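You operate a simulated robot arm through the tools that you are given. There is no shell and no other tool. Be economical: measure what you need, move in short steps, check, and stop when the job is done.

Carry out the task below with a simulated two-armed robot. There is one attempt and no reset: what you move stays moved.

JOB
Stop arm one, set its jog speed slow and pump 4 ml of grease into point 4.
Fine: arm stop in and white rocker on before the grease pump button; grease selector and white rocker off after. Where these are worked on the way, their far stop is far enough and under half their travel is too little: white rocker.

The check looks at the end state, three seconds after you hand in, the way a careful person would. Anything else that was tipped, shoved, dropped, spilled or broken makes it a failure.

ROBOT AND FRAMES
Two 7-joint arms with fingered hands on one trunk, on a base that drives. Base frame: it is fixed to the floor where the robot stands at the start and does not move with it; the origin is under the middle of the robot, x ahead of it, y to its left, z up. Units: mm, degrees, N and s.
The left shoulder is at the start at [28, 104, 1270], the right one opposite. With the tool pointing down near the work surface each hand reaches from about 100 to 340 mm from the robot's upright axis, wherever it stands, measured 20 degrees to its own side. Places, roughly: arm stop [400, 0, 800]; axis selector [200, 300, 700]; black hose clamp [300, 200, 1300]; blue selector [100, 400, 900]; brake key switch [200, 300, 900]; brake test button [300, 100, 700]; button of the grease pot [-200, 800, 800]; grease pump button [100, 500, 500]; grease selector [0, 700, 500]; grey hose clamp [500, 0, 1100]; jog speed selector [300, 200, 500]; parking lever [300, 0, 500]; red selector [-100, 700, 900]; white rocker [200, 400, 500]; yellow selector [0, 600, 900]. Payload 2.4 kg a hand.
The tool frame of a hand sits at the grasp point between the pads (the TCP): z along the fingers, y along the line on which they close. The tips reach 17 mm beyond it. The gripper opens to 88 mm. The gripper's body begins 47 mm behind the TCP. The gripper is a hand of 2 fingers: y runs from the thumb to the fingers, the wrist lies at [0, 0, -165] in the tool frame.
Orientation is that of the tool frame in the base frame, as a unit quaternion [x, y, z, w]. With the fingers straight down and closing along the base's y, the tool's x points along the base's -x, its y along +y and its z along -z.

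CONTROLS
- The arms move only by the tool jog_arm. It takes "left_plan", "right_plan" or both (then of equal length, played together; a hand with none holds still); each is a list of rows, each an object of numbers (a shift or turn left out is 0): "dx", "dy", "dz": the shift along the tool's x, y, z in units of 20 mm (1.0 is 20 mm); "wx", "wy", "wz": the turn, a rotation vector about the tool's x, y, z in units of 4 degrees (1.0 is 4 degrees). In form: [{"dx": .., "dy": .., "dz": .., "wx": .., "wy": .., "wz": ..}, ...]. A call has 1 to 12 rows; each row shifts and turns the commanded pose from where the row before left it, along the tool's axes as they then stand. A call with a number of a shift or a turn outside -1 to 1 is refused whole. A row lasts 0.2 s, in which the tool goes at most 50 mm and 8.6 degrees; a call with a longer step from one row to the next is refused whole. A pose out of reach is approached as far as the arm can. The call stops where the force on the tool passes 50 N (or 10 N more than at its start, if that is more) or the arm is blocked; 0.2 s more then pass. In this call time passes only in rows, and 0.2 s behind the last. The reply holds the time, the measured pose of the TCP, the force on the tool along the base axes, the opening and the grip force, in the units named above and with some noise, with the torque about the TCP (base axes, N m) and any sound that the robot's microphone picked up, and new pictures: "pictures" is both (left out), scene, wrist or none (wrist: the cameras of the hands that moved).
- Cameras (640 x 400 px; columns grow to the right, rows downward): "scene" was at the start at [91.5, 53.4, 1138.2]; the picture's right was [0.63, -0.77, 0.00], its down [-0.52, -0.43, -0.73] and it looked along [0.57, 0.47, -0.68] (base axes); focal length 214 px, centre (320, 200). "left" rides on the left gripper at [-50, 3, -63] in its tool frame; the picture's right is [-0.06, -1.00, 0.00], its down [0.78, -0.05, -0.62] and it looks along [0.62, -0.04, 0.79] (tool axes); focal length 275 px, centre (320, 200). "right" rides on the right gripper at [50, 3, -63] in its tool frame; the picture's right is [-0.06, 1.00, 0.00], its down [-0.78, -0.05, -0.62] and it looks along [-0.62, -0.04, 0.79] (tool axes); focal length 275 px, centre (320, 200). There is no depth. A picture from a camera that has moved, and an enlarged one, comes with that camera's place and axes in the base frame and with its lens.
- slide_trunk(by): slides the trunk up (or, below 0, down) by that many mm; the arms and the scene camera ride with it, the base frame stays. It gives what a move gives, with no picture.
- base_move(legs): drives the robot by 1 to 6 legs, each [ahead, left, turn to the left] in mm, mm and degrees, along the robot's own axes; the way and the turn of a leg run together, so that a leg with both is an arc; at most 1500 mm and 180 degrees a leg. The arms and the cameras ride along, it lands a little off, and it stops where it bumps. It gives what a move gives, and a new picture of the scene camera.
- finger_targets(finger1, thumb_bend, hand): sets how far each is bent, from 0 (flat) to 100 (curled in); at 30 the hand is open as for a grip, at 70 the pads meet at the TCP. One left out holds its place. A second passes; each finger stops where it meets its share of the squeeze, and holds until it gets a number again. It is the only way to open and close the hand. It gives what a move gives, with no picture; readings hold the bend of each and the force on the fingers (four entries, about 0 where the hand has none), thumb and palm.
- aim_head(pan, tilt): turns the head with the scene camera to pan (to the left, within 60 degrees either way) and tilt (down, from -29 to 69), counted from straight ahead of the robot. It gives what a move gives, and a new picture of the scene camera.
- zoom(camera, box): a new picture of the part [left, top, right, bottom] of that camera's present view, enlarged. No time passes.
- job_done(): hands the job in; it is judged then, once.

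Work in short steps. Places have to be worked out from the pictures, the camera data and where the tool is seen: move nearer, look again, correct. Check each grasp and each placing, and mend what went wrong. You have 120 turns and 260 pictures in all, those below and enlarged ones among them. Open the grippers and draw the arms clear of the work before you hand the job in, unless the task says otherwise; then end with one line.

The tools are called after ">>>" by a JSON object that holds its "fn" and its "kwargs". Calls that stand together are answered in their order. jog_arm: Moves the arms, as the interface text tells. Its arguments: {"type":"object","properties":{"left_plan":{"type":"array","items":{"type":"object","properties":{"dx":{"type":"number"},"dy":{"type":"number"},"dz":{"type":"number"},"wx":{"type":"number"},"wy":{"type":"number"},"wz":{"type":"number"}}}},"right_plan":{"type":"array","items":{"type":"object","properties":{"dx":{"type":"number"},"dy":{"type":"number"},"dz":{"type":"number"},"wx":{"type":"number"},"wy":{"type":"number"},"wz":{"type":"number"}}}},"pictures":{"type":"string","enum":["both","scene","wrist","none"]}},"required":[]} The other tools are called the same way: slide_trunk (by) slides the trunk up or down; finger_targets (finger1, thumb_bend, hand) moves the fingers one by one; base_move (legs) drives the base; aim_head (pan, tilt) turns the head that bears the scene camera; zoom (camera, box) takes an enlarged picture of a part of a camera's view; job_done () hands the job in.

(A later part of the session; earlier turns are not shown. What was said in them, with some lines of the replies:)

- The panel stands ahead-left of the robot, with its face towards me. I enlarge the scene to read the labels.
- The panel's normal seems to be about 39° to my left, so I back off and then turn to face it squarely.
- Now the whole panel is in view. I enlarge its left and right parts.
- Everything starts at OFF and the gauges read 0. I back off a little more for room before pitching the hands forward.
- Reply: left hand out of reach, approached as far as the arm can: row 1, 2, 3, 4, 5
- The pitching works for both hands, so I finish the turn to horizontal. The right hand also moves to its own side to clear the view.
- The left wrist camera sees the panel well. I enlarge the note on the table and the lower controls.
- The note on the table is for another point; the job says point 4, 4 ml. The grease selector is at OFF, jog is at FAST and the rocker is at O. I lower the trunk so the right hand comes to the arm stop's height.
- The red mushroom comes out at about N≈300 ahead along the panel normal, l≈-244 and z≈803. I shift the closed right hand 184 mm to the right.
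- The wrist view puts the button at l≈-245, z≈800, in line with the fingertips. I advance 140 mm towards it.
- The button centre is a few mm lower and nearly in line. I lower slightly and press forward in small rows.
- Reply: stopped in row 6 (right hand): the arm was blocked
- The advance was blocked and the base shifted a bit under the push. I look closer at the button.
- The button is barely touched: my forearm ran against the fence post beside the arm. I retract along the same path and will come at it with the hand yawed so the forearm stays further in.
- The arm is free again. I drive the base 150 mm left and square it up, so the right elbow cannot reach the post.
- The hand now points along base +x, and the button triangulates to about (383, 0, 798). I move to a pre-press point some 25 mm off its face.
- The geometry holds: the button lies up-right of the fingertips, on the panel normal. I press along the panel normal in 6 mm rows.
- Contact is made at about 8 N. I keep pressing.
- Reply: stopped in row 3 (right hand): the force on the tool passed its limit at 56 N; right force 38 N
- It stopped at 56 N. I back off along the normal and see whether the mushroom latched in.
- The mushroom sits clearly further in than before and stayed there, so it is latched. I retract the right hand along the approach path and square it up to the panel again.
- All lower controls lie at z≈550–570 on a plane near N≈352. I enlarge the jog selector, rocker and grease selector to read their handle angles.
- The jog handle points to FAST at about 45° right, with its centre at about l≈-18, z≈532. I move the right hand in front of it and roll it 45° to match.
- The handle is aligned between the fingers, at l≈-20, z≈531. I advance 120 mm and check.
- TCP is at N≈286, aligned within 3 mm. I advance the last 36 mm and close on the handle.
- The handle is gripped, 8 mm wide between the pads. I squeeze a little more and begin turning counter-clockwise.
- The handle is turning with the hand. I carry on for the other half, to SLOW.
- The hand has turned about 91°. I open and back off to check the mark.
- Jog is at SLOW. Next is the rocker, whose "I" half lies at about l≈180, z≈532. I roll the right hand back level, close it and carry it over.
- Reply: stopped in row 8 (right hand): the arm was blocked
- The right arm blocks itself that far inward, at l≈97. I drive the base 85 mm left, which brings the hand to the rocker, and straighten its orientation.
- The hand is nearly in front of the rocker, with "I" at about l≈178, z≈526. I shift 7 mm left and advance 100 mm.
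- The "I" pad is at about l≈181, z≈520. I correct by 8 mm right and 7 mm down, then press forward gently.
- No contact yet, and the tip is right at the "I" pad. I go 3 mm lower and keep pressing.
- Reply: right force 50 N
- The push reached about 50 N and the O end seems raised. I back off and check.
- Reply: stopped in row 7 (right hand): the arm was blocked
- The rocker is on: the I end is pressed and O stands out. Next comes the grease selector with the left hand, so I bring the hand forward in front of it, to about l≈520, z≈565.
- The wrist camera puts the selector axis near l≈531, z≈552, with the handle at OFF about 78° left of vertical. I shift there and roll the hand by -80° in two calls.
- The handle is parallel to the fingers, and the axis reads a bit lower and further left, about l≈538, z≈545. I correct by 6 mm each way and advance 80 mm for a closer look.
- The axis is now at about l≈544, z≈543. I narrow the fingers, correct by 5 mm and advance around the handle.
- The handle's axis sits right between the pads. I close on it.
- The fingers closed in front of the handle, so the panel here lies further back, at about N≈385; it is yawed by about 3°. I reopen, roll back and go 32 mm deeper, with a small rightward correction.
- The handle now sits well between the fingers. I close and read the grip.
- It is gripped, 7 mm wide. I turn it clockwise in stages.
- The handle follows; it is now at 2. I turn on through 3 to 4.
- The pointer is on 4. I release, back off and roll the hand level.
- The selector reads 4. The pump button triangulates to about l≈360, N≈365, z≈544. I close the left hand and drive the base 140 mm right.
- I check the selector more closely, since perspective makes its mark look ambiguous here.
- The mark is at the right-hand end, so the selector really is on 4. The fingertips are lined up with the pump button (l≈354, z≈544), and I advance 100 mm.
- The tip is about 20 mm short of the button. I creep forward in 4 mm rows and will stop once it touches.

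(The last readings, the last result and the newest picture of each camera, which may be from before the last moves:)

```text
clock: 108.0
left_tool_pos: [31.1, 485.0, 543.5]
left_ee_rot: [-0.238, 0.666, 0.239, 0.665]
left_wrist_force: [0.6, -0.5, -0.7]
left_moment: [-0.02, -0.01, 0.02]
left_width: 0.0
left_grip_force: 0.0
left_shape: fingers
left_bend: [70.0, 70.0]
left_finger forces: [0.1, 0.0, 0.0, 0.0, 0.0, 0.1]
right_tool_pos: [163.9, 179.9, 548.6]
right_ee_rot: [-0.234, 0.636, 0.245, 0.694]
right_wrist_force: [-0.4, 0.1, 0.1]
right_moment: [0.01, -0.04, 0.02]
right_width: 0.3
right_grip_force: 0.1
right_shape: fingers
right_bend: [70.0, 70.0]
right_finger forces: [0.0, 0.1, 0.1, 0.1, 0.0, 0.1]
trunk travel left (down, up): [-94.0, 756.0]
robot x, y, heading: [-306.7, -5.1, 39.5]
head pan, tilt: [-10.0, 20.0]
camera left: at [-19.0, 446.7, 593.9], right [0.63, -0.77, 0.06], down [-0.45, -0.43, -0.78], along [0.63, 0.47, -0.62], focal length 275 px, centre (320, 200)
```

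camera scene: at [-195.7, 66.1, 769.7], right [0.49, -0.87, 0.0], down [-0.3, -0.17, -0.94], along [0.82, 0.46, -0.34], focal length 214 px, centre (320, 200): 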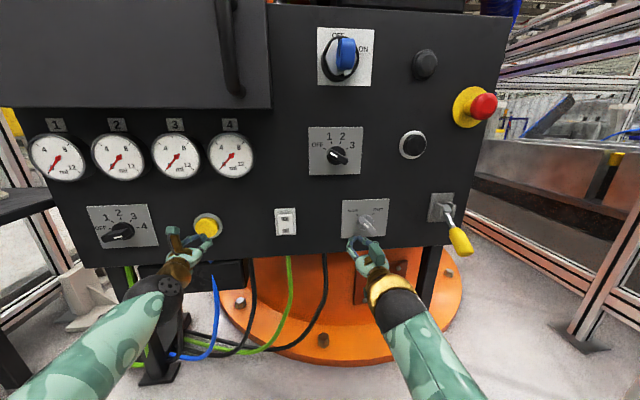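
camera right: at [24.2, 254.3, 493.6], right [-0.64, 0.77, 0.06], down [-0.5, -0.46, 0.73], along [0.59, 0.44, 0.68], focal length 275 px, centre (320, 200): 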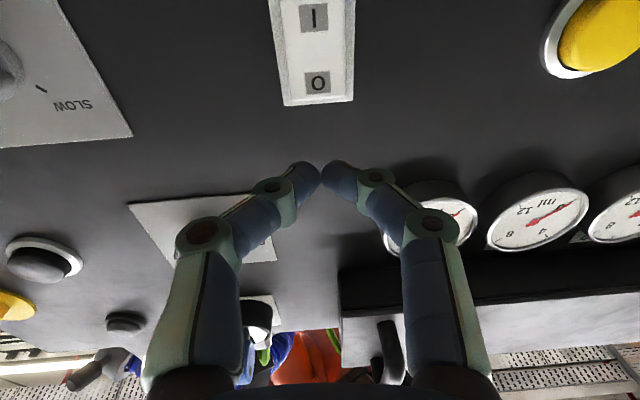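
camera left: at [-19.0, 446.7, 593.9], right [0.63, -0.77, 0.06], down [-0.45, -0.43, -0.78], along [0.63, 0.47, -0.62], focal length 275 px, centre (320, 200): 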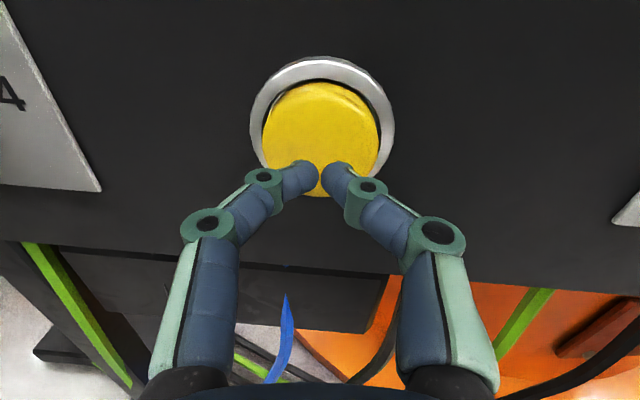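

I press on in small rows, watching the force and the gauge.

>>> {"fn": "jog_arm", "kwargs": {"left_plan": [{"dz": 0.25}, {"dz": 0.25}], "pictures": "scene"}}

```text
clock: 108.6
left_tool_pos: [39.2, 493.5, 543.7]
left_ee_rot: [-0.239, 0.665, 0.238, 0.666]
left_wrist_force: [0.6, 0.1, 0.5]
left_moment: [0.02, -0.02, -0.03]
left_width: 0.2
left_grip_force: 0.0
left_shape: fingers
left_bend: [70.0, 70.0]
left_finger forces: [0.0, 0.0, 0.1, 0.0, 0.0, 0.0]
right_tool_pos: [164.2, 179.7, 549.1]
right_ee_rot: [-0.233, 0.636, 0.245, 0.694]
right_wrist_force: [0.1, -0.6, 0.3]
right_moment: [0.01, 0.02, 0.01]
right_width: 0.0
right_grip_force: 0.1
right_shape: fingers
right_bend: [70.0, 70.0]
right_finger forces: [0.0, 0.1, 0.0, 0.1, 0.1, 0.0]
trunk travel left (down, up): [-94.0, 756.0]
robot x, y, heading: [-310.6, -6.7, 39.4]
head pan, tilt: [-10.0, 20.0]
camera scene: at [-195.7, 66.1, 769.6], right [0.49, -0.87, 0.0], down [-0.3, -0.17, -0.94], along [0.82, 0.46, -0.34], focal length 214 px, centre (320, 200)
```

scene: 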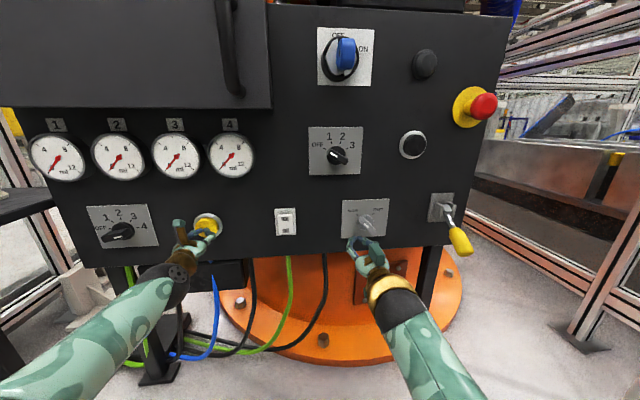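

Still no contact at tip N≈360. I make another two rows forward.

>>> {"fn": "jog_arm", "kwargs": {"left_plan": [{"dz": 0.25}, {"dz": 0.25}], "pictures": "wrist"}}

>>> {"fn": "zoom", "kwargs": {"camera": "scene", "box": [140, 110, 270, 190]}}

```text
clock: 109.2
left_tool_pos: [45.6, 498.4, 543.4]
left_ee_rot: [-0.238, 0.666, 0.238, 0.666]
left_wrist_force: [-3.4, -3.8, 0.5]
left_moment: [0.01, 0.01, -0.03]
left_width: 0.0
left_grip_force: 2.1
left_shape: fingers
left_bend: [70.0, 71.0]
left_finger forces: [0.2, 0.0, 0.0, 0.0, 4.4, 0.0]
right_tool_pos: [164.7, 181.0, 549.6]
right_ee_rot: [-0.232, 0.636, 0.244, 0.695]
right_wrist_force: [-0.1, 0.0, 0.7]
right_moment: [-0.01, 0.0, 0.02]
right_width: 0.0
right_grip_force: 0.1
right_shape: fingers
right_bend: [70.0, 70.0]
right_finger forces: [0.1, 0.0, 0.0, 0.0, 0.0, 0.1]
trunk travel left (down, up): [-94.0, 756.0]
robot x, y, heading: [-311.2, -9.1, 39.4]
head pan, tilt: [-10.0, 20.0]
heard: click
camera left: at [-3.9, 459.3, 593.5], right [0.63, -0.77, 0.06], down [-0.45, -0.43, -0.78], along [0.63, 0.47, -0.62], focal length 275 px, centre (320, 200)
```

left: 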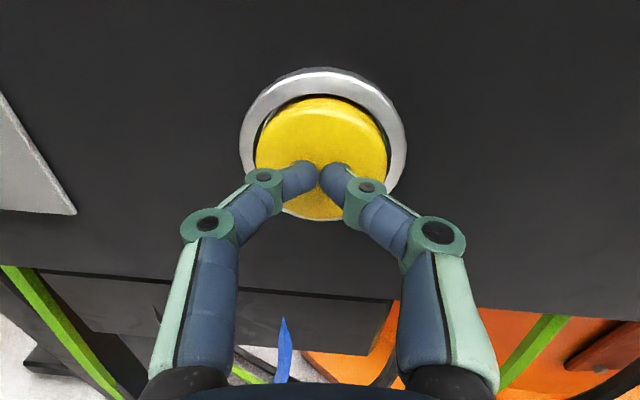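

```text
4.92 times, centred on (205, 150) of scene
camera zoom: at [-195.8, 66.0, 769.7], right [0.49, -0.87, 0.0], down [-0.3, -0.17, -0.94], along [0.82, 0.46, -0.34], focal length 1056 px, centre (886, 446)
```

zoom: 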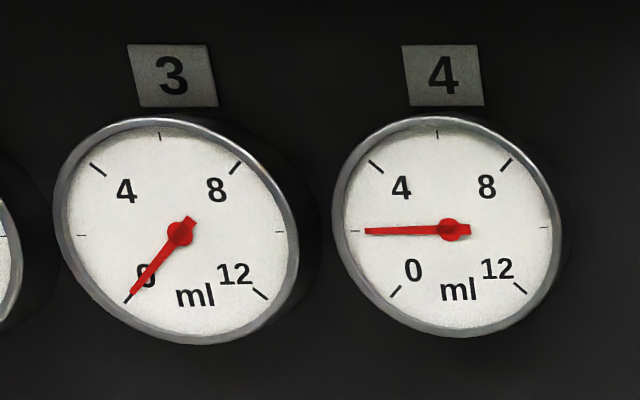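

A click came and gauge 4 reads 2 ml. I back off to release and see whether it stays there.

>>> {"fn": "jog_arm", "kwargs": {"left_plan": [{"dz": -0.5}, {"dz": -0.25}], "pictures": "none"}}

>>> {"fn": "zoom", "kwargs": {"camera": "scene", "box": [140, 110, 270, 190]}}

```text
clock: 109.8
left_tool_pos: [34.2, 488.5, 543.2]
left_ee_rot: [-0.239, 0.666, 0.239, 0.665]
left_wrist_force: [0.8, -0.4, 0.2]
left_moment: [0.01, -0.02, 0.05]
left_width: 0.0
left_grip_force: 0.2
left_shape: fingers
left_bend: [70.0, 70.0]
left_finger forces: [0.1, 0.1, 0.0, 0.0, 0.1, 0.0]
right_tool_pos: [164.0, 179.3, 549.2]
right_ee_rot: [-0.233, 0.636, 0.244, 0.694]
right_wrist_force: [-1.0, 0.1, 0.2]
right_moment: [0.01, 0.01, -0.02]
right_width: 0.1
right_grip_force: 0.1
right_shape: fingers
right_bend: [70.0, 70.0]
right_finger forces: [0.0, 0.0, 0.0, 0.0, 0.1, 0.0]
trunk travel left (down, up): [-94.0, 756.0]
robot x, y, heading: [-307.8, -6.2, 39.5]
head pan, tilt: [-10.0, 20.0]
```

```text
4.92 times, centred on (205, 150) of scene
camera zoom: at [-195.6, 66.2, 769.6], right [0.49, -0.87, 0.0], down [-0.3, -0.17, -0.94], along [0.82, 0.46, -0.34], focal length 1056 px, centre (886, 446)
```

zoom: 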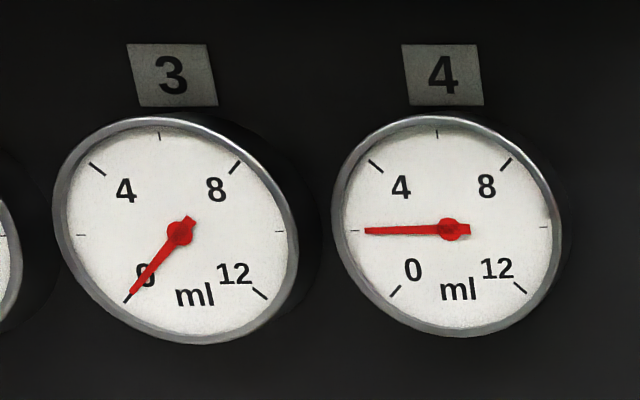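

It holds at 2 ml, so each press gives 2 ml. I press once more in the same way, then release.

>>> {"fn": "jog_arm", "kwargs": {"left_plan": [{"dz": 0.5}, {"dz": 0.25}], "pictures": "none"}}

>>> {"fn": "zoom", "kwargs": {"camera": "scene", "box": [140, 110, 270, 190]}}

```text
clock: 110.4
left_tool_pos: [44.9, 497.7, 544.6]
left_ee_rot: [-0.239, 0.666, 0.24, 0.665]
left_wrist_force: [-2.9, -4.4, -0.3]
left_moment: [0.03, -0.03, -0.04]
left_width: 0.0
left_grip_force: 3.1
left_shape: fingers
left_bend: [70.0, 70.0]
left_finger forces: [0.4, 0.0, 0.0, 0.1, 4.4, 0.0]
right_tool_pos: [163.2, 179.5, 548.4]
right_ee_rot: [-0.232, 0.635, 0.244, 0.695]
right_wrist_force: [0.4, -1.2, -0.2]
right_moment: [-0.03, 0.0, 0.01]
right_width: 0.2
right_grip_force: 0.1
right_shape: fingers
right_bend: [70.0, 70.0]
right_finger forces: [0.0, 0.0, 0.1, 0.0, 0.0, 0.0]
trunk travel left (down, up): [-94.0, 756.0]
robot x, y, heading: [-310.7, -7.9, 39.3]
head pan, tilt: [-10.0, 20.0]
heard: click
```

```text
4.92 times, centred on (205, 150) of scene
camera zoom: at [-195.8, 66.0, 769.7], right [0.49, -0.87, 0.0], down [-0.3, -0.17, -0.94], along [0.82, 0.46, -0.34], focal length 1056 px, centre (886, 446)
```

zoom: 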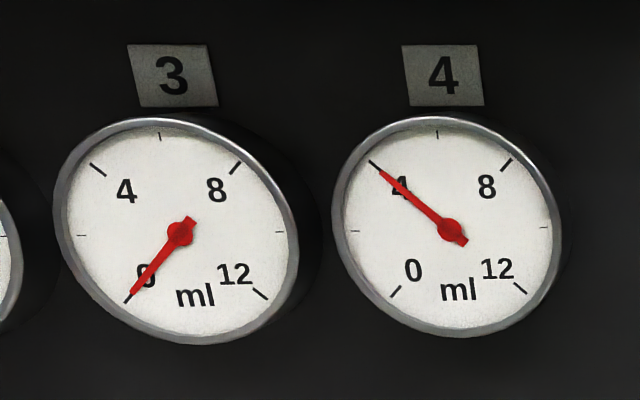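

Gauge 4 shows exactly 4 ml. I back away from the button and drive left to return the selector to OFF.

>>> {"fn": "jog_arm", "kwargs": {"left_plan": [{"dz": -1}, {"dz": -1}, {"dz": -1}, {"dz": -1}, {"dz": -1}, {"dz": -1}, {"dz": -1}], "pictures": "none"}}

>>> {"fn": "base_move", "kwargs": {"legs": [[0, 140, 0]]}}

>>> {"fn": "finger_targets", "kwargs": {"hand": "left", "finger1": 40, "thumb_bend": 40}}

>>> {"fn": "jog_arm", "kwargs": {"left_plan": [{"wz": 1}, {"wz": 1}, {"wz": 1}, {"wz": 1}, {"wz": 1}, {"wz": 1}, {"wz": 1}, {"wz": 1}, {"wz": 1}, {"wz": 1}], "pictures": "none"}}

>>> {"fn": "jog_arm", "kwargs": {"left_plan": [{"wz": 1}, {"wz": 1}, {"wz": 1}, {"wz": 1}, {"wz": 1}, {"wz": 1}, {"wz": 1}, {"wz": 1}, {"wz": 1}, {"wz": 1}], "pictures": "wrist"}}

```text
clock: 112.0
left_tool_pos: [-62.4, 407.3, 545.7]
left_ee_rot: [-0.238, 0.667, 0.239, 0.665]
left_wrist_force: [-0.5, -0.1, 0.5]
left_moment: [-0.02, -0.03, -0.01]
left_width: 0.2
left_grip_force: 0.0
left_shape: fingers
left_bend: [70.0, 70.0]
left_finger forces: [0.0, 0.0, 0.1, 0.1, 0.0, 0.1]
right_tool_pos: [163.5, 179.3, 549.2]
right_ee_rot: [-0.232, 0.636, 0.244, 0.694]
right_wrist_force: [0.2, 0.5, 0.5]
right_moment: [0.01, 0.03, 0.07]
right_width: 0.2
right_grip_force: 0.0
right_shape: fingers
right_bend: [70.0, 70.0]
right_finger forces: [0.0, 0.0, 0.0, 0.0, 0.0, 0.0]
trunk travel left (down, up): [-94.0, 756.0]
robot x, y, heading: [-312.4, -6.6, 39.2]
head pan, tilt: [-10.0, 20.0]
```

```text
clock: 113.3
left_tool_pos: [-151.6, 516.2, 545.2]
left_ee_rot: [-0.239, 0.666, 0.239, 0.665]
left_wrist_force: [0.1, 0.2, 0.0]
left_moment: [-0.01, 0.01, -0.03]
left_width: 0.0
left_grip_force: 0.0
left_shape: fingers
left_bend: [70.0, 70.0]
left_finger forces: [0.0, 0.0, 0.1, 0.0, 0.0, 0.1]
right_tool_pos: [75.9, 288.3, 548.8]
right_ee_rot: [-0.233, 0.636, 0.245, 0.693]
right_wrist_force: [0.2, -0.1, -0.1]
right_moment: [0.02, 0.0, 0.03]
right_width: 0.0
right_grip_force: 0.1
right_shape: fingers
right_bend: [70.0, 70.0]
right_finger forces: [0.0, 0.0, 0.0, 0.1, 0.0, 0.1]
trunk travel left (down, up): [-94.0, 756.0]
robot x, y, heading: [-400.1, 99.7, 39.4]
head pan, tilt: [-10.0, 20.0]
camera scene: at [-284.4, 173.9, 769.6], right [0.49, -0.87, 0.0], down [-0.3, -0.17, -0.94], along [0.82, 0.46, -0.34], focal length 214 px, centre (320, 200)
```

scene: 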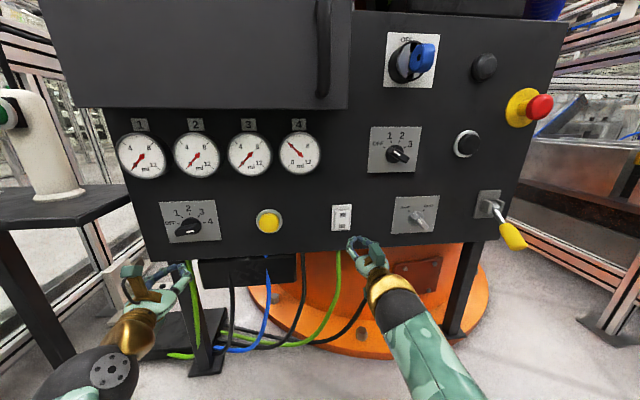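

```text
clock: 114.3
left_tool_pos: [-152.2, 516.2, 542.9]
left_ee_rot: [-0.239, 0.666, 0.239, 0.665]
left_wrist_force: [0.2, -0.6, -0.7]
left_moment: [0.02, -0.03, -0.01]
left_width: 61.3
left_grip_force: 0.1
left_shape: fingers
left_bend: [40.0, 40.0]
left_finger forces: [0.1, 0.1, 0.0, 0.1, 0.1, 0.0]
right_tool_pos: [77.0, 288.8, 549.0]
right_ee_rot: [-0.234, 0.635, 0.245, 0.694]
right_wrist_force: [0.4, -0.1, 0.4]
right_moment: [-0.02, 0.01, 0.01]
right_width: 0.0
right_grip_force: 0.1
right_shape: fingers
right_bend: [70.0, 70.0]
right_finger forces: [0.0, 0.0, 0.1, 0.1, 0.0, 0.0]
trunk travel left (down, up): [-94.0, 756.0]
robot x, y, heading: [-399.7, 104.6, 39.4]
head pan, tilt: [-10.0, 20.0]
```

```text
clock: 116.5
left_tool_pos: [-151.9, 517.0, 544.9]
left_ee_rot: [0.003, 0.708, 0.453, 0.542]
left_wrist_force: [0.1, -0.6, -0.5]
left_moment: [0.0, -0.01, 0.0]
left_width: 61.6
left_grip_force: 0.0
left_shape: fingers
left_bend: [40.0, 40.0]
left_finger forces: [0.1, 0.0, 0.0, 0.1, 0.0, 0.0]
right_tool_pos: [74.9, 287.7, 547.6]
right_ee_rot: [-0.234, 0.635, 0.245, 0.694]
right_wrist_force: [-0.2, -0.6, -0.7]
right_moment: [-0.01, 0.02, -0.02]
right_width: 0.0
right_grip_force: 0.1
right_shape: fingers
right_bend: [70.0, 70.0]
right_finger forces: [0.1, 0.0, 0.1, 0.0, 0.0, 0.1]
trunk travel left (down, up): [-94.0, 756.0]
robot x, y, heading: [-397.8, 98.4, 39.7]
head pan, tilt: [-10.0, 20.0]
```

```text
clock: 118.7
left_tool_pos: [-151.6, 516.9, 544.4]
left_ee_rot: [0.245, 0.664, 0.61, 0.355]
left_wrist_force: [0.2, -0.4, 0.9]
left_moment: [0.0, 0.03, 0.0]
left_width: 61.6
left_grip_force: 0.0
left_shape: fingers
left_bend: [40.0, 40.0]
left_finger forces: [0.0, 0.0, 0.1, 0.1, 0.0, 0.0]
right_tool_pos: [74.8, 287.5, 548.4]
right_ee_rot: [-0.234, 0.635, 0.245, 0.694]
right_wrist_force: [0.0, 1.1, 0.0]
right_moment: [0.02, 0.03, -0.02]
right_width: 0.1
right_grip_force: 0.1
right_shape: fingers
right_bend: [70.0, 70.0]
right_finger forces: [0.0, 0.0, 0.0, 0.1, 0.1, 0.0]
trunk travel left (down, up): [-94.0, 756.0]
robot x, y, heading: [-393.1, 101.1, 39.7]
head pan, tilt: [-10.0, 20.0]
camera left: at [-169.0, 438.4, 556.6], right [0.15, -0.18, -0.97], down [-0.96, 0.19, -0.18], along [0.22, 0.96, -0.14], focal length 275 px, centre (320, 200)
```

left: 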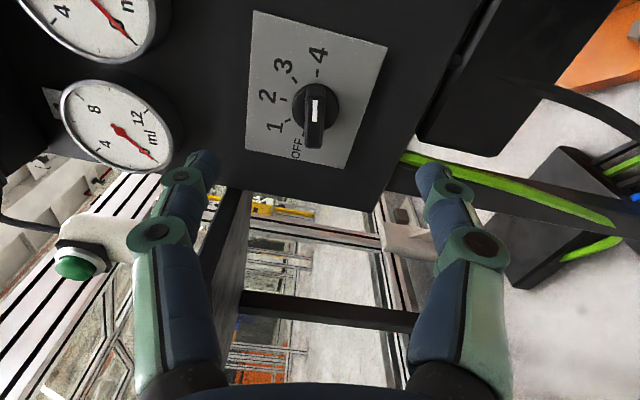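

I shift the rolled hand 42 mm left to the selector axis and advance 100 mm.

>>> {"fn": "jog_arm", "kwargs": {"left_plan": [{"dx": 1, "dy": 0.13}, {"dx": 1, "dy": 0.13}, {"dx": 0.09}, {"dz": 1}, {"dz": 1}, {"dz": 1}, {"dz": 1}, {"dz": 1}], "pictures": "wrist"}}

```text
clock: 120.5
left_tool_pos: [-102.4, 612.9, 542.0]
left_ee_rot: [0.244, 0.664, 0.611, 0.356]
left_wrist_force: [0.0, 0.0, 0.5]
left_moment: [0.0, 0.02, 0.04]
left_width: 61.3
left_grip_force: 0.0
left_shape: fingers
left_bend: [40.0, 40.0]
left_finger forces: [0.0, 0.1, 0.0, 0.0, 0.0, 0.0]
right_tool_pos: [74.6, 287.4, 547.8]
right_ee_rot: [-0.233, 0.635, 0.244, 0.694]
right_wrist_force: [-0.4, 0.5, -0.6]
right_moment: [-0.01, 0.01, -0.01]
right_width: 0.0
right_grip_force: 0.1
right_shape: fingers
right_bend: [70.0, 70.0]
right_finger forces: [0.0, 0.0, 0.0, 0.0, 0.0, 0.0]
trunk travel left (down, up): [-94.0, 756.0]
robot x, y, heading: [-397.4, 98.6, 39.5]
head pan, tilt: [-10.0, 20.0]
camera left: at [-118.8, 534.9, 553.8], right [0.15, -0.18, -0.97], down [-0.96, 0.19, -0.18], along [0.22, 0.96, -0.15], focal length 275 px, centre (320, 200)
```

left: 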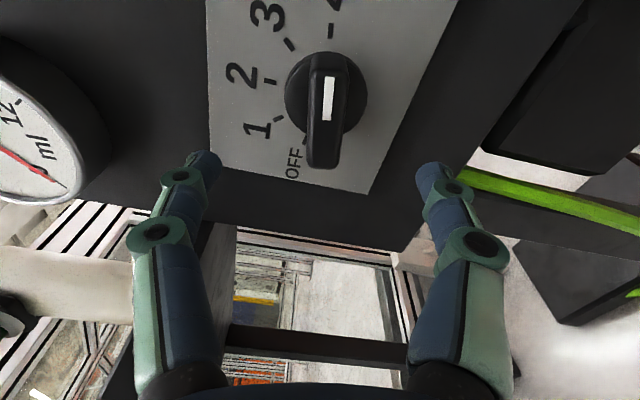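

It is aligned again (l≈539, z≈542). I advance 46 mm to the earlier grip depth, then close.

>>> {"fn": "jog_arm", "kwargs": {"left_plan": [{"dz": 0.8}, {"dz": 0.8}, {"dz": 0.7}], "pictures": "wrist"}}

>>> {"fn": "finger_targets", "kwargs": {"hand": "left", "finger1": 80, "thumb_bend": 80}}

```text
clock: 121.3
left_tool_pos: [-65.5, 642.5, 543.8]
left_ee_rot: [0.245, 0.664, 0.611, 0.356]
left_wrist_force: [-0.1, -1.0, 0.5]
left_moment: [-0.01, 0.02, -0.01]
left_width: 61.5
left_grip_force: 0.0
left_shape: fingers
left_bend: [40.0, 40.0]
left_finger forces: [0.1, 0.0, 0.0, 0.0, 0.1, 0.1]
right_tool_pos: [75.9, 288.3, 548.2]
right_ee_rot: [-0.233, 0.636, 0.244, 0.694]
right_wrist_force: [-0.4, -0.1, 0.2]
right_moment: [-0.02, -0.04, -0.03]
right_width: 0.1
right_grip_force: 0.1
right_shape: fingers
right_bend: [70.0, 70.0]
right_finger forces: [0.0, 0.0, 0.0, 0.0, 0.0, 0.1]
trunk travel left (down, up): [-94.0, 756.0]
robot x, y, heading: [-400.0, 103.0, 39.3]
head pan, tilt: [-10.0, 20.0]
camera left: at [-83.3, 563.5, 554.6], right [0.15, -0.18, -0.97], down [-0.96, 0.19, -0.18], along [0.22, 0.96, -0.15], focal length 275 px, centre (320, 200)
```

left: 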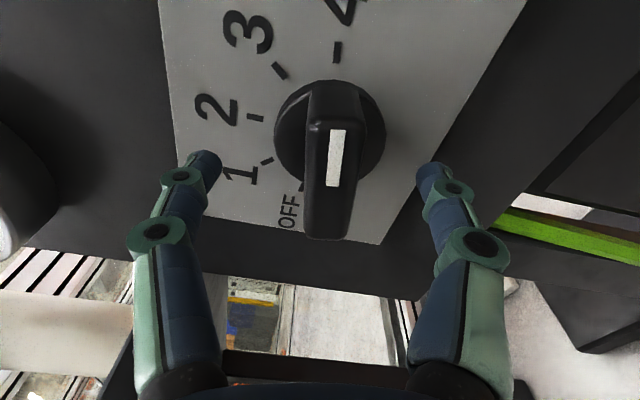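

```text
clock: 122.3
left_tool_pos: [-65.3, 641.9, 540.7]
left_ee_rot: [0.245, 0.665, 0.61, 0.356]
left_wrist_force: [5.3, 2.3, -5.3]
left_moment: [-0.07, 0.09, -0.03]
left_width: 6.8
left_grip_force: 8.3
left_shape: fingers
left_bend: [73.0, 66.0]
left_finger forces: [5.3, 0.0, 0.1, 0.0, 11.9, 0.0]
right_tool_pos: [76.6, 288.7, 547.8]
right_ee_rot: [-0.234, 0.636, 0.245, 0.694]
right_wrist_force: [0.5, 0.2, 0.5]
right_moment: [-0.03, 0.04, 0.04]
right_width: 0.0
right_grip_force: 0.0
right_shape: fingers
right_bend: [70.0, 70.0]
right_finger forces: [0.0, 0.1, 0.0, 0.0, 0.0, 0.0]
trunk travel left (down, up): [-94.0, 756.0]
robot x, y, heading: [-397.9, 104.7, 39.5]
head pan, tilt: [-10.0, 20.0]
```

The handle is gripped again, 7 mm wide. I turn it back counter-clockwise by 160°, to OFF.

>>> {"fn": "jog_arm", "kwargs": {"left_plan": [{"wz": -1}, {"wz": -1}, {"wz": -1}, {"wz": -1}, {"wz": -1}, {"wz": -1}, {"wz": -1}, {"wz": -1}, {"wz": -1}, {"wz": -1}], "pictures": "none"}}

>>> {"fn": "jog_arm", "kwargs": {"left_plan": [{"wz": -1}, {"wz": -1}, {"wz": -1}, {"wz": -1}, {"wz": -1}, {"wz": -1}, {"wz": -1}, {"wz": -1}, {"wz": -1}, {"wz": -1}], "pictures": "wrist"}}

>>> {"fn": "jog_arm", "kwargs": {"left_plan": [{"wz": -1}, {"wz": -1}, {"wz": -1}, {"wz": -1}, {"wz": -1}, {"wz": -1}, {"wz": -1}, {"wz": -1}, {"wz": -1}, {"wz": -1}], "pictures": "none"}}

>>> {"fn": "jog_arm", "kwargs": {"left_plan": [{"wz": -1}, {"wz": -1}, {"wz": -1}, {"wz": -1}, {"wz": -1}, {"wz": -1}, {"wz": -1}, {"wz": -1}, {"wz": -1}, {"wz": -1}], "pictures": "wrist"}}

```text
clock: 124.5
left_tool_pos: [-66.5, 642.4, 542.4]
left_ee_rot: [0.001, 0.708, 0.451, 0.543]
left_wrist_force: [2.7, 0.3, -9.7]
left_moment: [-0.11, 0.16, -0.07]
left_width: 7.4
left_grip_force: 8.9
left_shape: fingers
left_bend: [74.0, 66.0]
left_finger forces: [5.3, 0.0, 0.0, 0.0, 12.8, 0.0]
right_tool_pos: [76.0, 289.0, 547.3]
right_ee_rot: [-0.233, 0.636, 0.244, 0.694]
right_wrist_force: [0.4, -0.6, -0.1]
right_moment: [0.02, 0.03, 0.0]
right_width: 0.0
right_grip_force: 0.0
right_shape: fingers
right_bend: [70.0, 70.0]
right_finger forces: [0.0, 0.0, 0.0, 0.0, 0.0, 0.0]
trunk travel left (down, up): [-94.0, 756.0]
robot x, y, heading: [-396.8, 103.0, 39.2]
head pan, tilt: [-10.0, 20.0]
```

```text
clock: 126.7
left_tool_pos: [-66.0, 642.5, 542.1]
left_ee_rot: [-0.239, 0.666, 0.239, 0.666]
left_wrist_force: [3.9, -2.5, -11.7]
left_moment: [-0.09, 0.16, -0.1]
left_width: 7.1
left_grip_force: 9.4
left_shape: fingers
left_bend: [74.0, 67.0]
left_finger forces: [7.2, 0.1, 0.1, 0.0, 11.5, 0.1]
right_tool_pos: [75.4, 288.3, 547.2]
right_ee_rot: [-0.233, 0.636, 0.244, 0.694]
right_wrist_force: [-0.3, -0.7, 0.9]
right_moment: [-0.01, 0.0, 0.0]
right_width: 0.0
right_grip_force: 0.1
right_shape: fingers
right_bend: [70.0, 70.0]
right_finger forces: [0.0, 0.1, 0.0, 0.0, 0.0, 0.1]
trunk travel left (down, up): [-94.0, 756.0]
robot x, y, heading: [-398.6, 97.5, 39.3]
head pan, tilt: [-10.0, 20.0]
camera left: at [-115.2, 603.5, 591.6], right [0.64, -0.77, 0.06], down [-0.45, -0.43, -0.78], along [0.63, 0.47, -0.62], focal length 275 px, centre (320, 200)
```

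left: 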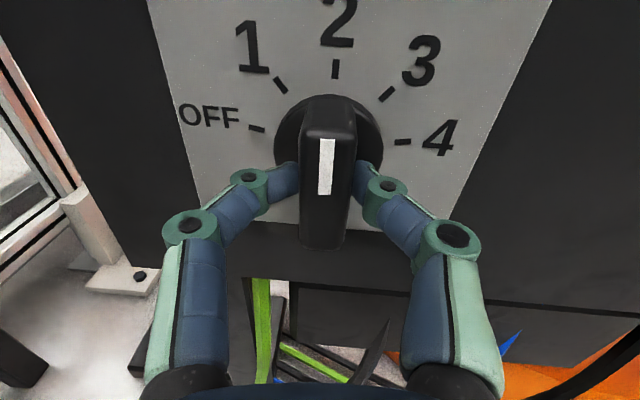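

```text
clock: 128.9
left_tool_pos: [-66.9, 642.4, 541.8]
left_ee_rot: [-0.452, 0.544, -0.003, 0.707]
left_wrist_force: [7.5, -5.6, -7.7]
left_moment: [-0.05, 0.04, -0.11]
left_width: 6.9
left_grip_force: 8.7
left_shape: fingers
left_bend: [74.0, 68.0]
left_finger forces: [8.1, 0.0, 0.0, 0.0, 9.8, 0.0]
right_tool_pos: [77.0, 288.7, 547.8]
right_ee_rot: [-0.233, 0.635, 0.244, 0.695]
right_wrist_force: [0.4, -0.2, 1.2]
right_moment: [0.0, 0.02, 0.01]
right_width: 0.0
right_grip_force: 0.0
right_shape: fingers
right_bend: [70.0, 70.0]
right_finger forces: [0.1, 0.0, 0.0, 0.1, 0.0, 0.0]
trunk travel left (down, up): [-94.0, 756.0]
robot x, y, heading: [-402.4, 99.7, 39.3]
head pan, tilt: [-10.0, 20.0]
```

```text
clock: 131.1
left_tool_pos: [-65.1, 641.9, 542.6]
left_ee_rot: [-0.612, 0.356, -0.244, 0.663]
left_wrist_force: [6.4, -4.3, -3.2]
left_moment: [-0.07, 0.02, -0.06]
left_width: 6.8
left_grip_force: 9.2
left_shape: fingers
left_bend: [74.0, 68.0]
left_finger forces: [9.6, 0.0, 0.1, 0.0, 7.8, 0.0]
right_tool_pos: [75.9, 288.2, 548.8]
right_ee_rot: [-0.234, 0.636, 0.245, 0.694]
right_wrist_force: [-1.0, 0.2, 0.0]
right_moment: [-0.02, 0.03, -0.02]
right_width: 0.0
right_grip_force: 0.1
right_shape: fingers
right_bend: [70.0, 70.0]
right_finger forces: [0.0, 0.1, 0.0, 0.0, 0.1, 0.0]
trunk travel left (down, up): [-94.0, 756.0]
robot x, y, heading: [-397.1, 98.8, 39.6]
head pan, tilt: [-10.0, 20.0]
camera left: at [-145.2, 639.5, 548.5], right [0.07, -0.09, 0.99], down [0.02, -1.0, -0.09], along [1.0, 0.03, -0.07], focal length 275 px, centre (320, 200)
```

left: 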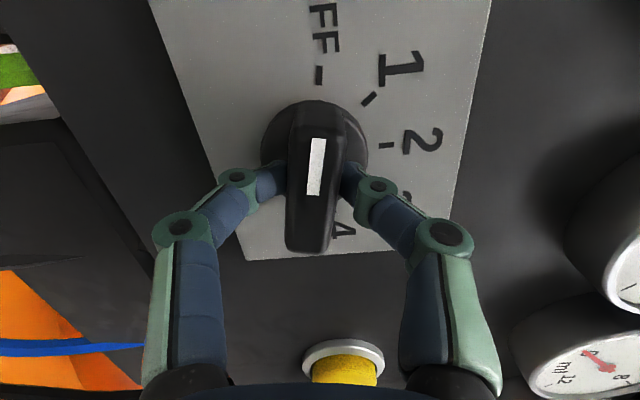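

It is back at OFF. I release, withdraw the left hand and level the right hand's pitch for the rocker.

>>> {"fn": "finger_targets", "kwargs": {"hand": "left", "finger1": 40, "thumb_bend": 40}}

>>> {"fn": "jog_arm", "kwargs": {"left_plan": [{"dz": -1}, {"dz": -1}, {"dz": -1}, {"dz": -1}, {"dz": -1}, {"dz": -1}, {"dz": -1}, {"dz": -1}, {"dz": -1}, {"dz": -1}, {"dz": -1}, {"dz": -1}], "pictures": "wrist"}}

>>> {"fn": "jog_arm", "kwargs": {"right_plan": [{"wy": 0.6, "dz": 0.5}, {"wy": 0.58, "dz": 0.5}], "pictures": "both"}}

>>> {"fn": "zoom", "kwargs": {"camera": "scene", "box": [150, 110, 370, 250]}}

```text
clock: 132.1
left_tool_pos: [-66.0, 642.8, 542.1]
left_ee_rot: [-0.611, 0.356, -0.244, 0.663]
left_wrist_force: [0.5, -0.8, 0.2]
left_moment: [-0.01, 0.02, 0.0]
left_width: 61.3
left_grip_force: 0.1
left_shape: fingers
left_bend: [40.0, 40.0]
left_finger forces: [0.1, 0.0, 0.0, 0.1, 0.0, 0.1]
right_tool_pos: [75.6, 287.3, 549.0]
right_ee_rot: [-0.234, 0.635, 0.246, 0.694]
right_wrist_force: [-0.7, 0.4, -0.7]
right_moment: [0.01, 0.0, 0.02]
right_width: 0.0
right_grip_force: 0.0
right_shape: fingers
right_bend: [70.0, 70.0]
right_finger forces: [0.0, 0.0, 0.1, 0.0, 0.0, 0.0]
trunk travel left (down, up): [-94.0, 756.0]
robot x, y, heading: [-400.1, 106.2, 39.5]
head pan, tilt: [-10.0, 20.0]
```

```text
clock: 134.7
left_tool_pos: [-251.6, 489.9, 543.4]
left_ee_rot: [-0.612, 0.356, -0.244, 0.663]
left_wrist_force: [-0.3, -0.2, 0.3]
left_moment: [-0.02, 0.0, -0.01]
left_width: 61.5
left_grip_force: 0.0
left_shape: fingers
left_bend: [40.0, 40.0]
left_finger forces: [0.0, 0.0, 0.0, 0.0, 0.0, 0.1]
right_tool_pos: [74.6, 288.1, 548.1]
right_ee_rot: [-0.234, 0.636, 0.245, 0.694]
right_wrist_force: [0.4, -0.2, -0.4]
right_moment: [-0.01, -0.02, 0.02]
right_width: 0.0
right_grip_force: 0.0
right_shape: fingers
right_bend: [70.0, 70.0]
right_finger forces: [0.0, 0.1, 0.1, 0.1, 0.0, 0.1]
trunk travel left (down, up): [-94.0, 756.0]
robot x, y, heading: [-396.7, 101.4, 39.5]
head pan, tilt: [-10.0, 20.0]
camera left: at [-330.6, 486.1, 549.1], right [0.07, -0.09, 0.99], down [0.02, -1.0, -0.09], along [1.0, 0.03, -0.07], focal length 275 px, centre (320, 200)
```

left: 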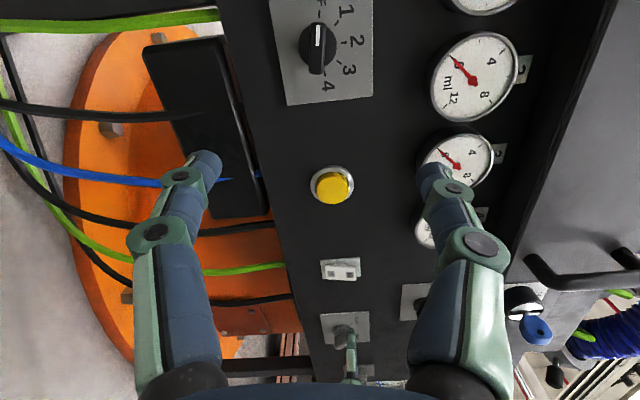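

```text
clock: 135.3
left_tool_pos: [-250.9, 489.8, 542.0]
left_ee_rot: [-0.612, 0.356, -0.243, 0.663]
left_wrist_force: [-0.4, 0.1, 0.1]
left_moment: [0.0, -0.01, 0.0]
left_width: 61.1
left_grip_force: 0.0
left_shape: fingers
left_bend: [40.0, 40.0]
left_finger forces: [0.0, 0.0, 0.0, 0.0, 0.0, 0.0]
right_tool_pos: [90.9, 302.1, 548.6]
right_ee_rot: [-0.243, 0.665, 0.235, 0.667]
right_wrist_force: [0.5, 0.8, 0.7]
right_moment: [-0.01, 0.02, 0.0]
right_width: 0.0
right_grip_force: 0.2
right_shape: fingers
right_bend: [70.0, 70.0]
right_finger forces: [0.0, 0.0, 0.0, 0.1, 0.1, 0.0]
trunk travel left (down, up): [-94.0, 756.0]
robot x, y, heading: [-398.8, 99.2, 39.5]
head pan, tilt: [-10.0, 20.0]
camera scene: at [-284.5, 173.9, 769.5], right [0.49, -0.87, 0.0], down [-0.3, -0.17, -0.94], along [0.82, 0.46, -0.34], focal length 214 px, centre (320, 200)
camera right: at [38.6, 264.2, 499.9], right [-0.64, 0.77, 0.05], down [-0.45, -0.42, 0.79], along [0.63, 0.48, 0.62], focal length 275 px, centre (320, 200)
```

scene: 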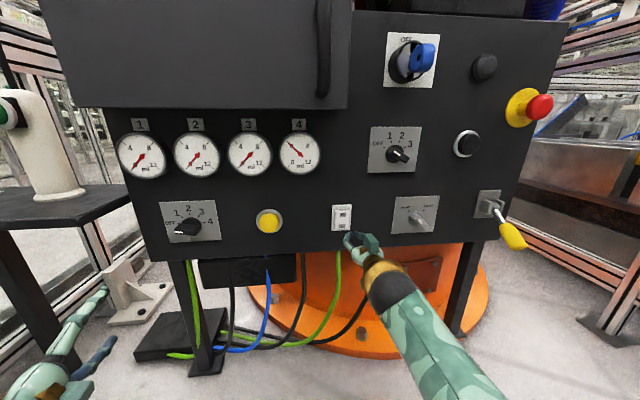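
right: 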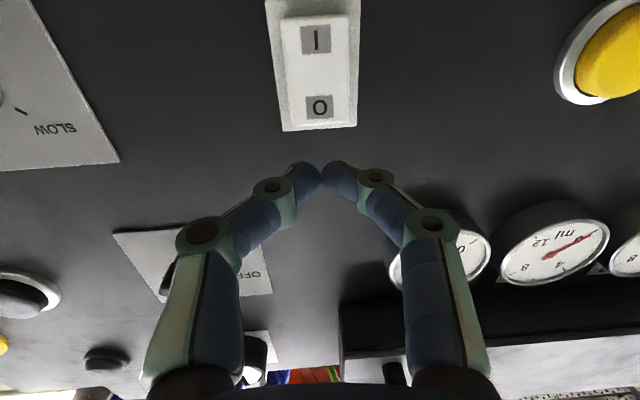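

```text
2.86 times, centred on (260, 180) of scene
camera zoom: at [-284.5, 173.9, 769.5], right [0.49, -0.87, 0.0], down [-0.3, -0.17, -0.94], along [0.82, 0.46, -0.34], focal length 613 px, centre (491, 257)
```

zoom: 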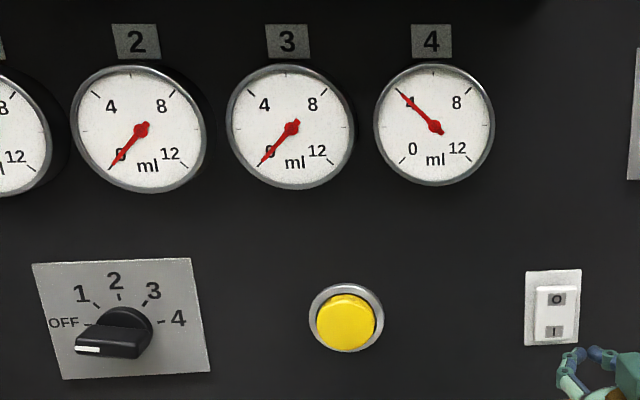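

The selector is at OFF and gauge 4 at 4 ml. The rocker's O pad is at about l≈178, z≈555. I align and approach.

>>> {"fn": "jog_arm", "kwargs": {"right_plan": [{"dx": -0.32, "dy": 0.1}, {"dz": 0.8}, {"dz": 0.8}, {"dz": 0.8}, {"dz": 0.5}], "pictures": "wrist"}}

```text
clock: 136.5
left_tool_pos: [-251.0, 490.1, 542.9]
left_ee_rot: [-0.612, 0.355, -0.244, 0.664]
left_wrist_force: [0.3, 0.7, -0.3]
left_moment: [-0.05, 0.0, 0.0]
left_width: 61.3
left_grip_force: 0.0
left_shape: fingers
left_bend: [40.0, 40.0]
left_finger forces: [0.0, 0.0, 0.0, 0.0, 0.0, 0.0]
right_tool_pos: [134.7, 339.7, 555.8]
right_ee_rot: [-0.243, 0.664, 0.235, 0.667]
right_wrist_force: [-0.1, 0.9, 0.0]
right_moment: [0.0, 0.0, -0.01]
right_width: 0.0
right_grip_force: 0.0
right_shape: fingers
right_bend: [70.0, 70.0]
right_finger forces: [0.0, 0.0, 0.0, 0.1, 0.0, 0.1]
trunk travel left (down, up): [-94.0, 756.0]
robot x, y, heading: [-399.6, 98.9, 39.5]
head pan, tilt: [-10.0, 20.0]
camera right: at [82.8, 302.2, 506.6], right [-0.64, 0.77, 0.05], down [-0.45, -0.42, 0.78], along [0.63, 0.48, 0.62], focal length 275 px, centre (320, 200)
```

right: 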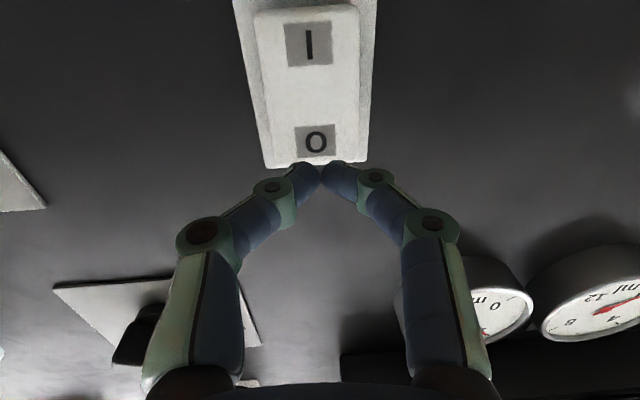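

It is aligned with the O pad. I press forward in 5 mm rows.

>>> {"fn": "jog_arm", "kwargs": {"right_plan": [{"dz": 0.25, "dx": 0.05}, {"dz": 0.25, "dx": 0.05}, {"dz": 0.25}, {"dz": 0.25}, {"dz": 0.25}, {"dz": 0.25}, {"dz": 0.2}], "pictures": "wrist"}}

```text
clock: 138.2
left_tool_pos: [-252.1, 488.3, 544.8]
left_ee_rot: [-0.61, 0.356, -0.245, 0.664]
left_wrist_force: [-0.3, 0.6, -0.6]
left_moment: [0.0, -0.05, -0.03]
left_width: 61.4
left_grip_force: 0.1
left_shape: fingers
left_bend: [40.0, 40.0]
left_finger forces: [0.1, 0.0, 0.0, 0.0, 0.0, 0.1]
right_tool_pos: [155.5, 358.5, 553.7]
right_ee_rot: [-0.243, 0.663, 0.235, 0.668]
right_wrist_force: [-28.6, -20.8, 10.5]
right_moment: [0.05, -0.02, 0.11]
right_width: 0.1
right_grip_force: 21.5
right_shape: fingers
right_bend: [77.0, 76.0]
right_finger forces: [22.7, 0.1, 0.0, 0.0, 20.4, 0.0]
trunk travel left (down, up): [-94.0, 756.0]
robot x, y, heading: [-401.4, 99.4, 39.4]
head pan, tilt: [-10.0, 20.0]
stopped in row 7 (right hand): the force on the tool passed its limit at 53 N (the readings are from after the stop); the commanded pose is now the measured one
camera right: at [104.9, 320.6, 505.1], right [-0.64, 0.77, 0.05], down [-0.45, -0.43, 0.78], along [0.62, 0.48, 0.62], focal length 275 px, centre (320, 200)
```

right: 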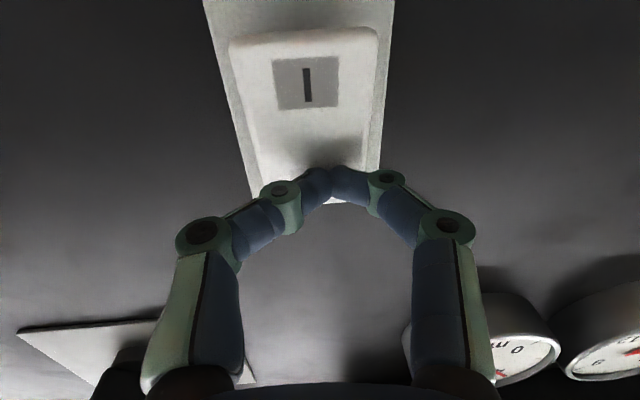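

The I end now stands out. I back off the right hand and check everything.

>>> {"fn": "jog_arm", "kwargs": {"right_plan": [{"dz": -1}, {"dz": -1}, {"dz": -1}, {"dz": -1}], "pictures": "none"}}

>>> {"fn": "base_move", "kwargs": {"legs": [[-200, 0, 0]]}}

>>> {"fn": "zoom", "kwargs": {"camera": "scene", "box": [310, 130, 520, 260]}}

>>> {"fn": "zoom", "kwargs": {"camera": "scene", "box": [150, 130, 370, 260]}}

```text
clock: 139.2
left_tool_pos: [-250.4, 488.1, 542.6]
left_ee_rot: [-0.612, 0.356, -0.244, 0.663]
left_wrist_force: [0.8, -0.6, -1.2]
left_moment: [0.02, -0.01, -0.01]
left_width: 61.5
left_grip_force: 0.1
left_shape: fingers
left_bend: [40.0, 40.0]
left_finger forces: [0.0, 0.0, 0.0, 0.1, 0.0, 0.0]
right_tool_pos: [95.9, 309.2, 552.5]
right_ee_rot: [-0.243, 0.665, 0.235, 0.666]
right_wrist_force: [-0.9, 0.1, 1.2]
right_moment: [0.02, -0.01, 0.01]
right_width: 0.0
right_grip_force: 0.1
right_shape: fingers
right_bend: [70.0, 70.0]
right_finger forces: [0.2, 0.0, 0.1, 0.1, 0.0, 0.1]
trunk travel left (down, up): [-94.0, 756.0]
robot x, y, heading: [-397.0, 99.0, 39.6]
head pan, tilt: [-10.0, 20.0]
```

```text
clock: 140.8
left_tool_pos: [-406.6, 360.6, 542.3]
left_ee_rot: [-0.611, 0.356, -0.245, 0.663]
left_wrist_force: [0.9, -0.5, 0.9]
left_moment: [0.01, -0.02, 0.0]
left_width: 61.6
left_grip_force: 0.1
left_shape: fingers
left_bend: [40.0, 40.0]
left_finger forces: [0.0, 0.0, 0.0, 0.0, 0.1, 0.0]
right_tool_pos: [-60.7, 182.0, 552.5]
right_ee_rot: [-0.244, 0.665, 0.237, 0.666]
right_wrist_force: [-0.2, -0.6, -1.2]
right_moment: [0.0, 0.0, 0.0]
right_width: 0.2
right_grip_force: 0.0
right_shape: fingers
right_bend: [70.0, 70.0]
right_finger forces: [0.1, 0.0, 0.0, 0.0, 0.0, 0.1]
trunk travel left (down, up): [-94.0, 756.0]
robot x, y, heading: [-554.9, -28.1, 39.6]
head pan, tilt: [-10.0, 20.0]
camera scene: at [-440.0, 45.6, 769.6], right [0.49, -0.87, 0.0], down [-0.3, -0.17, -0.94], along [0.82, 0.46, -0.34], focal length 214 px, centre (320, 200)
```

scene: 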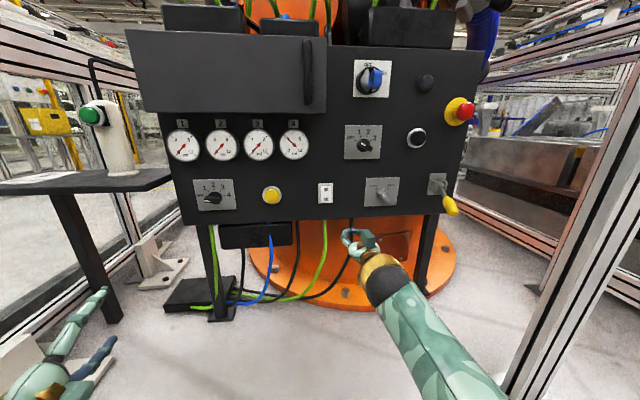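

```text
3.05 times, centred on (415, 195) of scene
camera zoom: at [-440.0, 45.6, 769.6], right [0.49, -0.87, 0.0], down [-0.3, -0.17, -0.94], along [0.82, 0.46, -0.34], focal length 654 px, centre (30, 215)
```

zoom: 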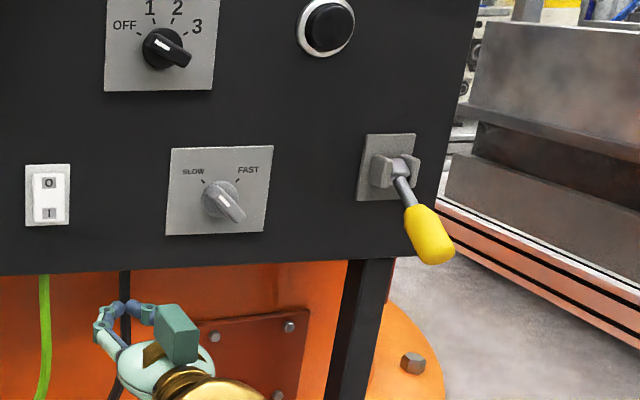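

```text
2.91 times, centred on (260, 195) of scene
camera zoom: at [-440.0, 45.6, 769.6], right [0.49, -0.87, 0.0], down [-0.3, -0.17, -0.94], along [0.82, 0.46, -0.34], focal length 624 px, centre (494, 214)
```

zoom: 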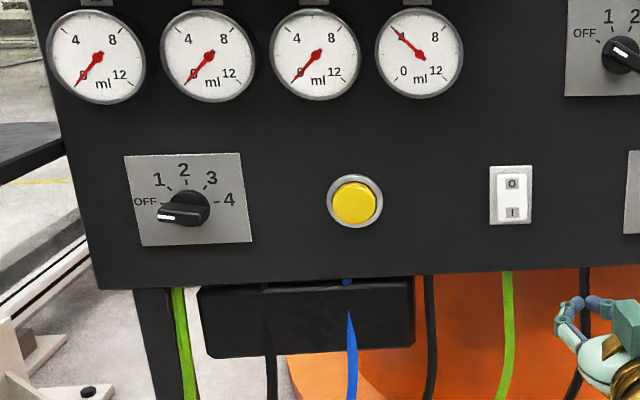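

I take a final close look at the rocker and the arm stop, and open the right hand.

>>> {"fn": "zoom", "kwargs": {"camera": "scene", "box": [305, 170, 350, 215]}}

>>> {"fn": "zoom", "kwargs": {"camera": "scene", "box": [425, 80, 495, 140]}}

>>> {"fn": "finger_targets", "kwargs": {"hand": "right", "finger1": 30, "thumb_bend": 30}}

>>> {"fn": "finger_targets", "kwargs": {"hand": "left", "finger1": 30, "thumb_bend": 30}}

```text
8.89 times, centred on (328, 192) of scene
camera zoom: at [-440.0, 45.6, 769.6], right [0.49, -0.87, 0.0], down [-0.3, -0.17, -0.94], along [0.82, 0.46, -0.34], focal length 1906 px, centre (253, 267)
```

zoom: 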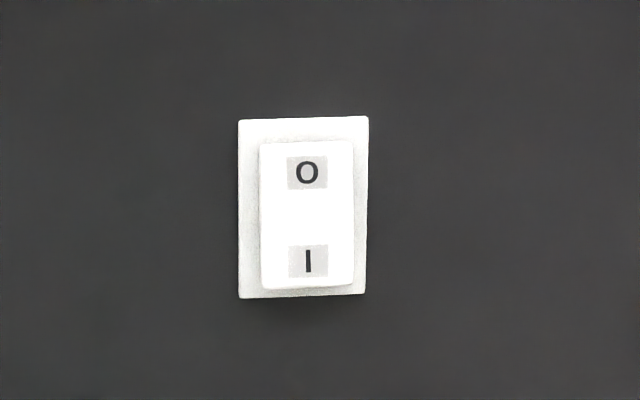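

```text
6.67 times, centred on (460, 110) of scene
camera zoom: at [-440.0, 45.6, 769.6], right [0.49, -0.87, 0.0], down [-0.3, -0.17, -0.94], along [0.82, 0.46, -0.34], focal length 1430 px, centre (-613, 800)
```

zoom: 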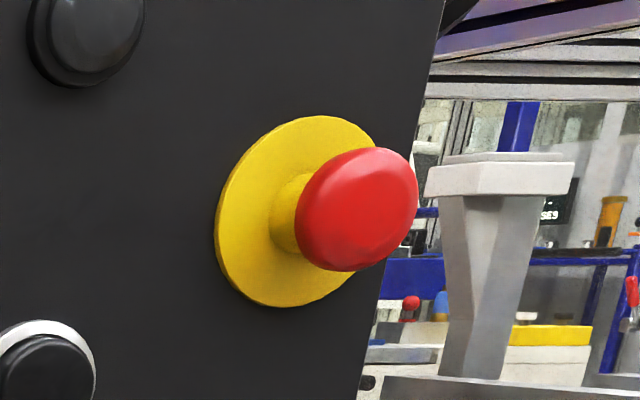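

```text
clock: 141.8
left_tool_pos: [-405.7, 360.6, 542.5]
left_ee_rot: [-0.611, 0.357, -0.244, 0.663]
left_wrist_force: [0.7, -0.5, -0.5]
left_moment: [-0.03, 0.0, -0.01]
left_width: 61.3
left_grip_force: 0.1
left_shape: fingers
left_bend: [40.0, 40.0]
left_finger forces: [0.0, 0.0, 0.0, 0.1, 0.1, 0.0]
right_tool_pos: [-59.8, 182.0, 552.3]
right_ee_rot: [-0.244, 0.665, 0.234, 0.666]
right_wrist_force: [0.0, -0.6, 0.7]
right_moment: [0.02, 0.0, 0.0]
right_width: 83.3
right_grip_force: 0.1
right_shape: fingers
right_bend: [30.0, 30.0]
right_finger forces: [0.1, 0.0, 0.0, 0.0, 0.0, 0.0]
trunk travel left (down, up): [-94.0, 756.0]
robot x, y, heading: [-554.3, -30.9, 39.6]
head pan, tilt: [-10.0, 20.0]
```

```text
clock: 142.8
left_tool_pos: [-407.0, 361.2, 542.5]
left_ee_rot: [-0.611, 0.356, -0.244, 0.663]
left_wrist_force: [0.0, 0.3, 0.3]
left_moment: [-0.01, 0.02, 0.01]
left_width: 83.8
left_grip_force: 0.0
left_shape: fingers
left_bend: [30.0, 30.0]
left_finger forces: [0.0, 0.0, 0.0, 0.0, 0.0, 0.0]
right_tool_pos: [-59.1, 181.0, 551.8]
right_ee_rot: [-0.243, 0.665, 0.235, 0.666]
right_wrist_force: [-0.5, 0.0, 0.0]
right_moment: [-0.04, 0.01, 0.01]
right_width: 83.4
right_grip_force: 0.1
right_shape: fingers
right_bend: [30.0, 30.0]
right_finger forces: [0.1, 0.0, 0.0, 0.0, 0.0, 0.0]
trunk travel left (down, up): [-94.0, 756.0]
robot x, y, heading: [-554.7, -27.7, 39.4]
head pan, tilt: [-10.0, 20.0]
```

Everything checks out: arm stop latched about 13 mm in, jog at SLOW, gauge 4 at 4 ml, grease selector at OFF, rocker back at O. Both hands are open and clear, so I hand the job in.

>>> {"fn": "job_done", "kwargs": {}}

```text
The job is handed in.
```

The job is handed in: the arm is stopped, jog speed is at SLOW, and point 4 got 4 ml of grease. The grease selector and white rocker are both off again. On the first try at the arm stop, my right forearm bumped the fence post; I saw no damage in the pictures and came at the button from another side.
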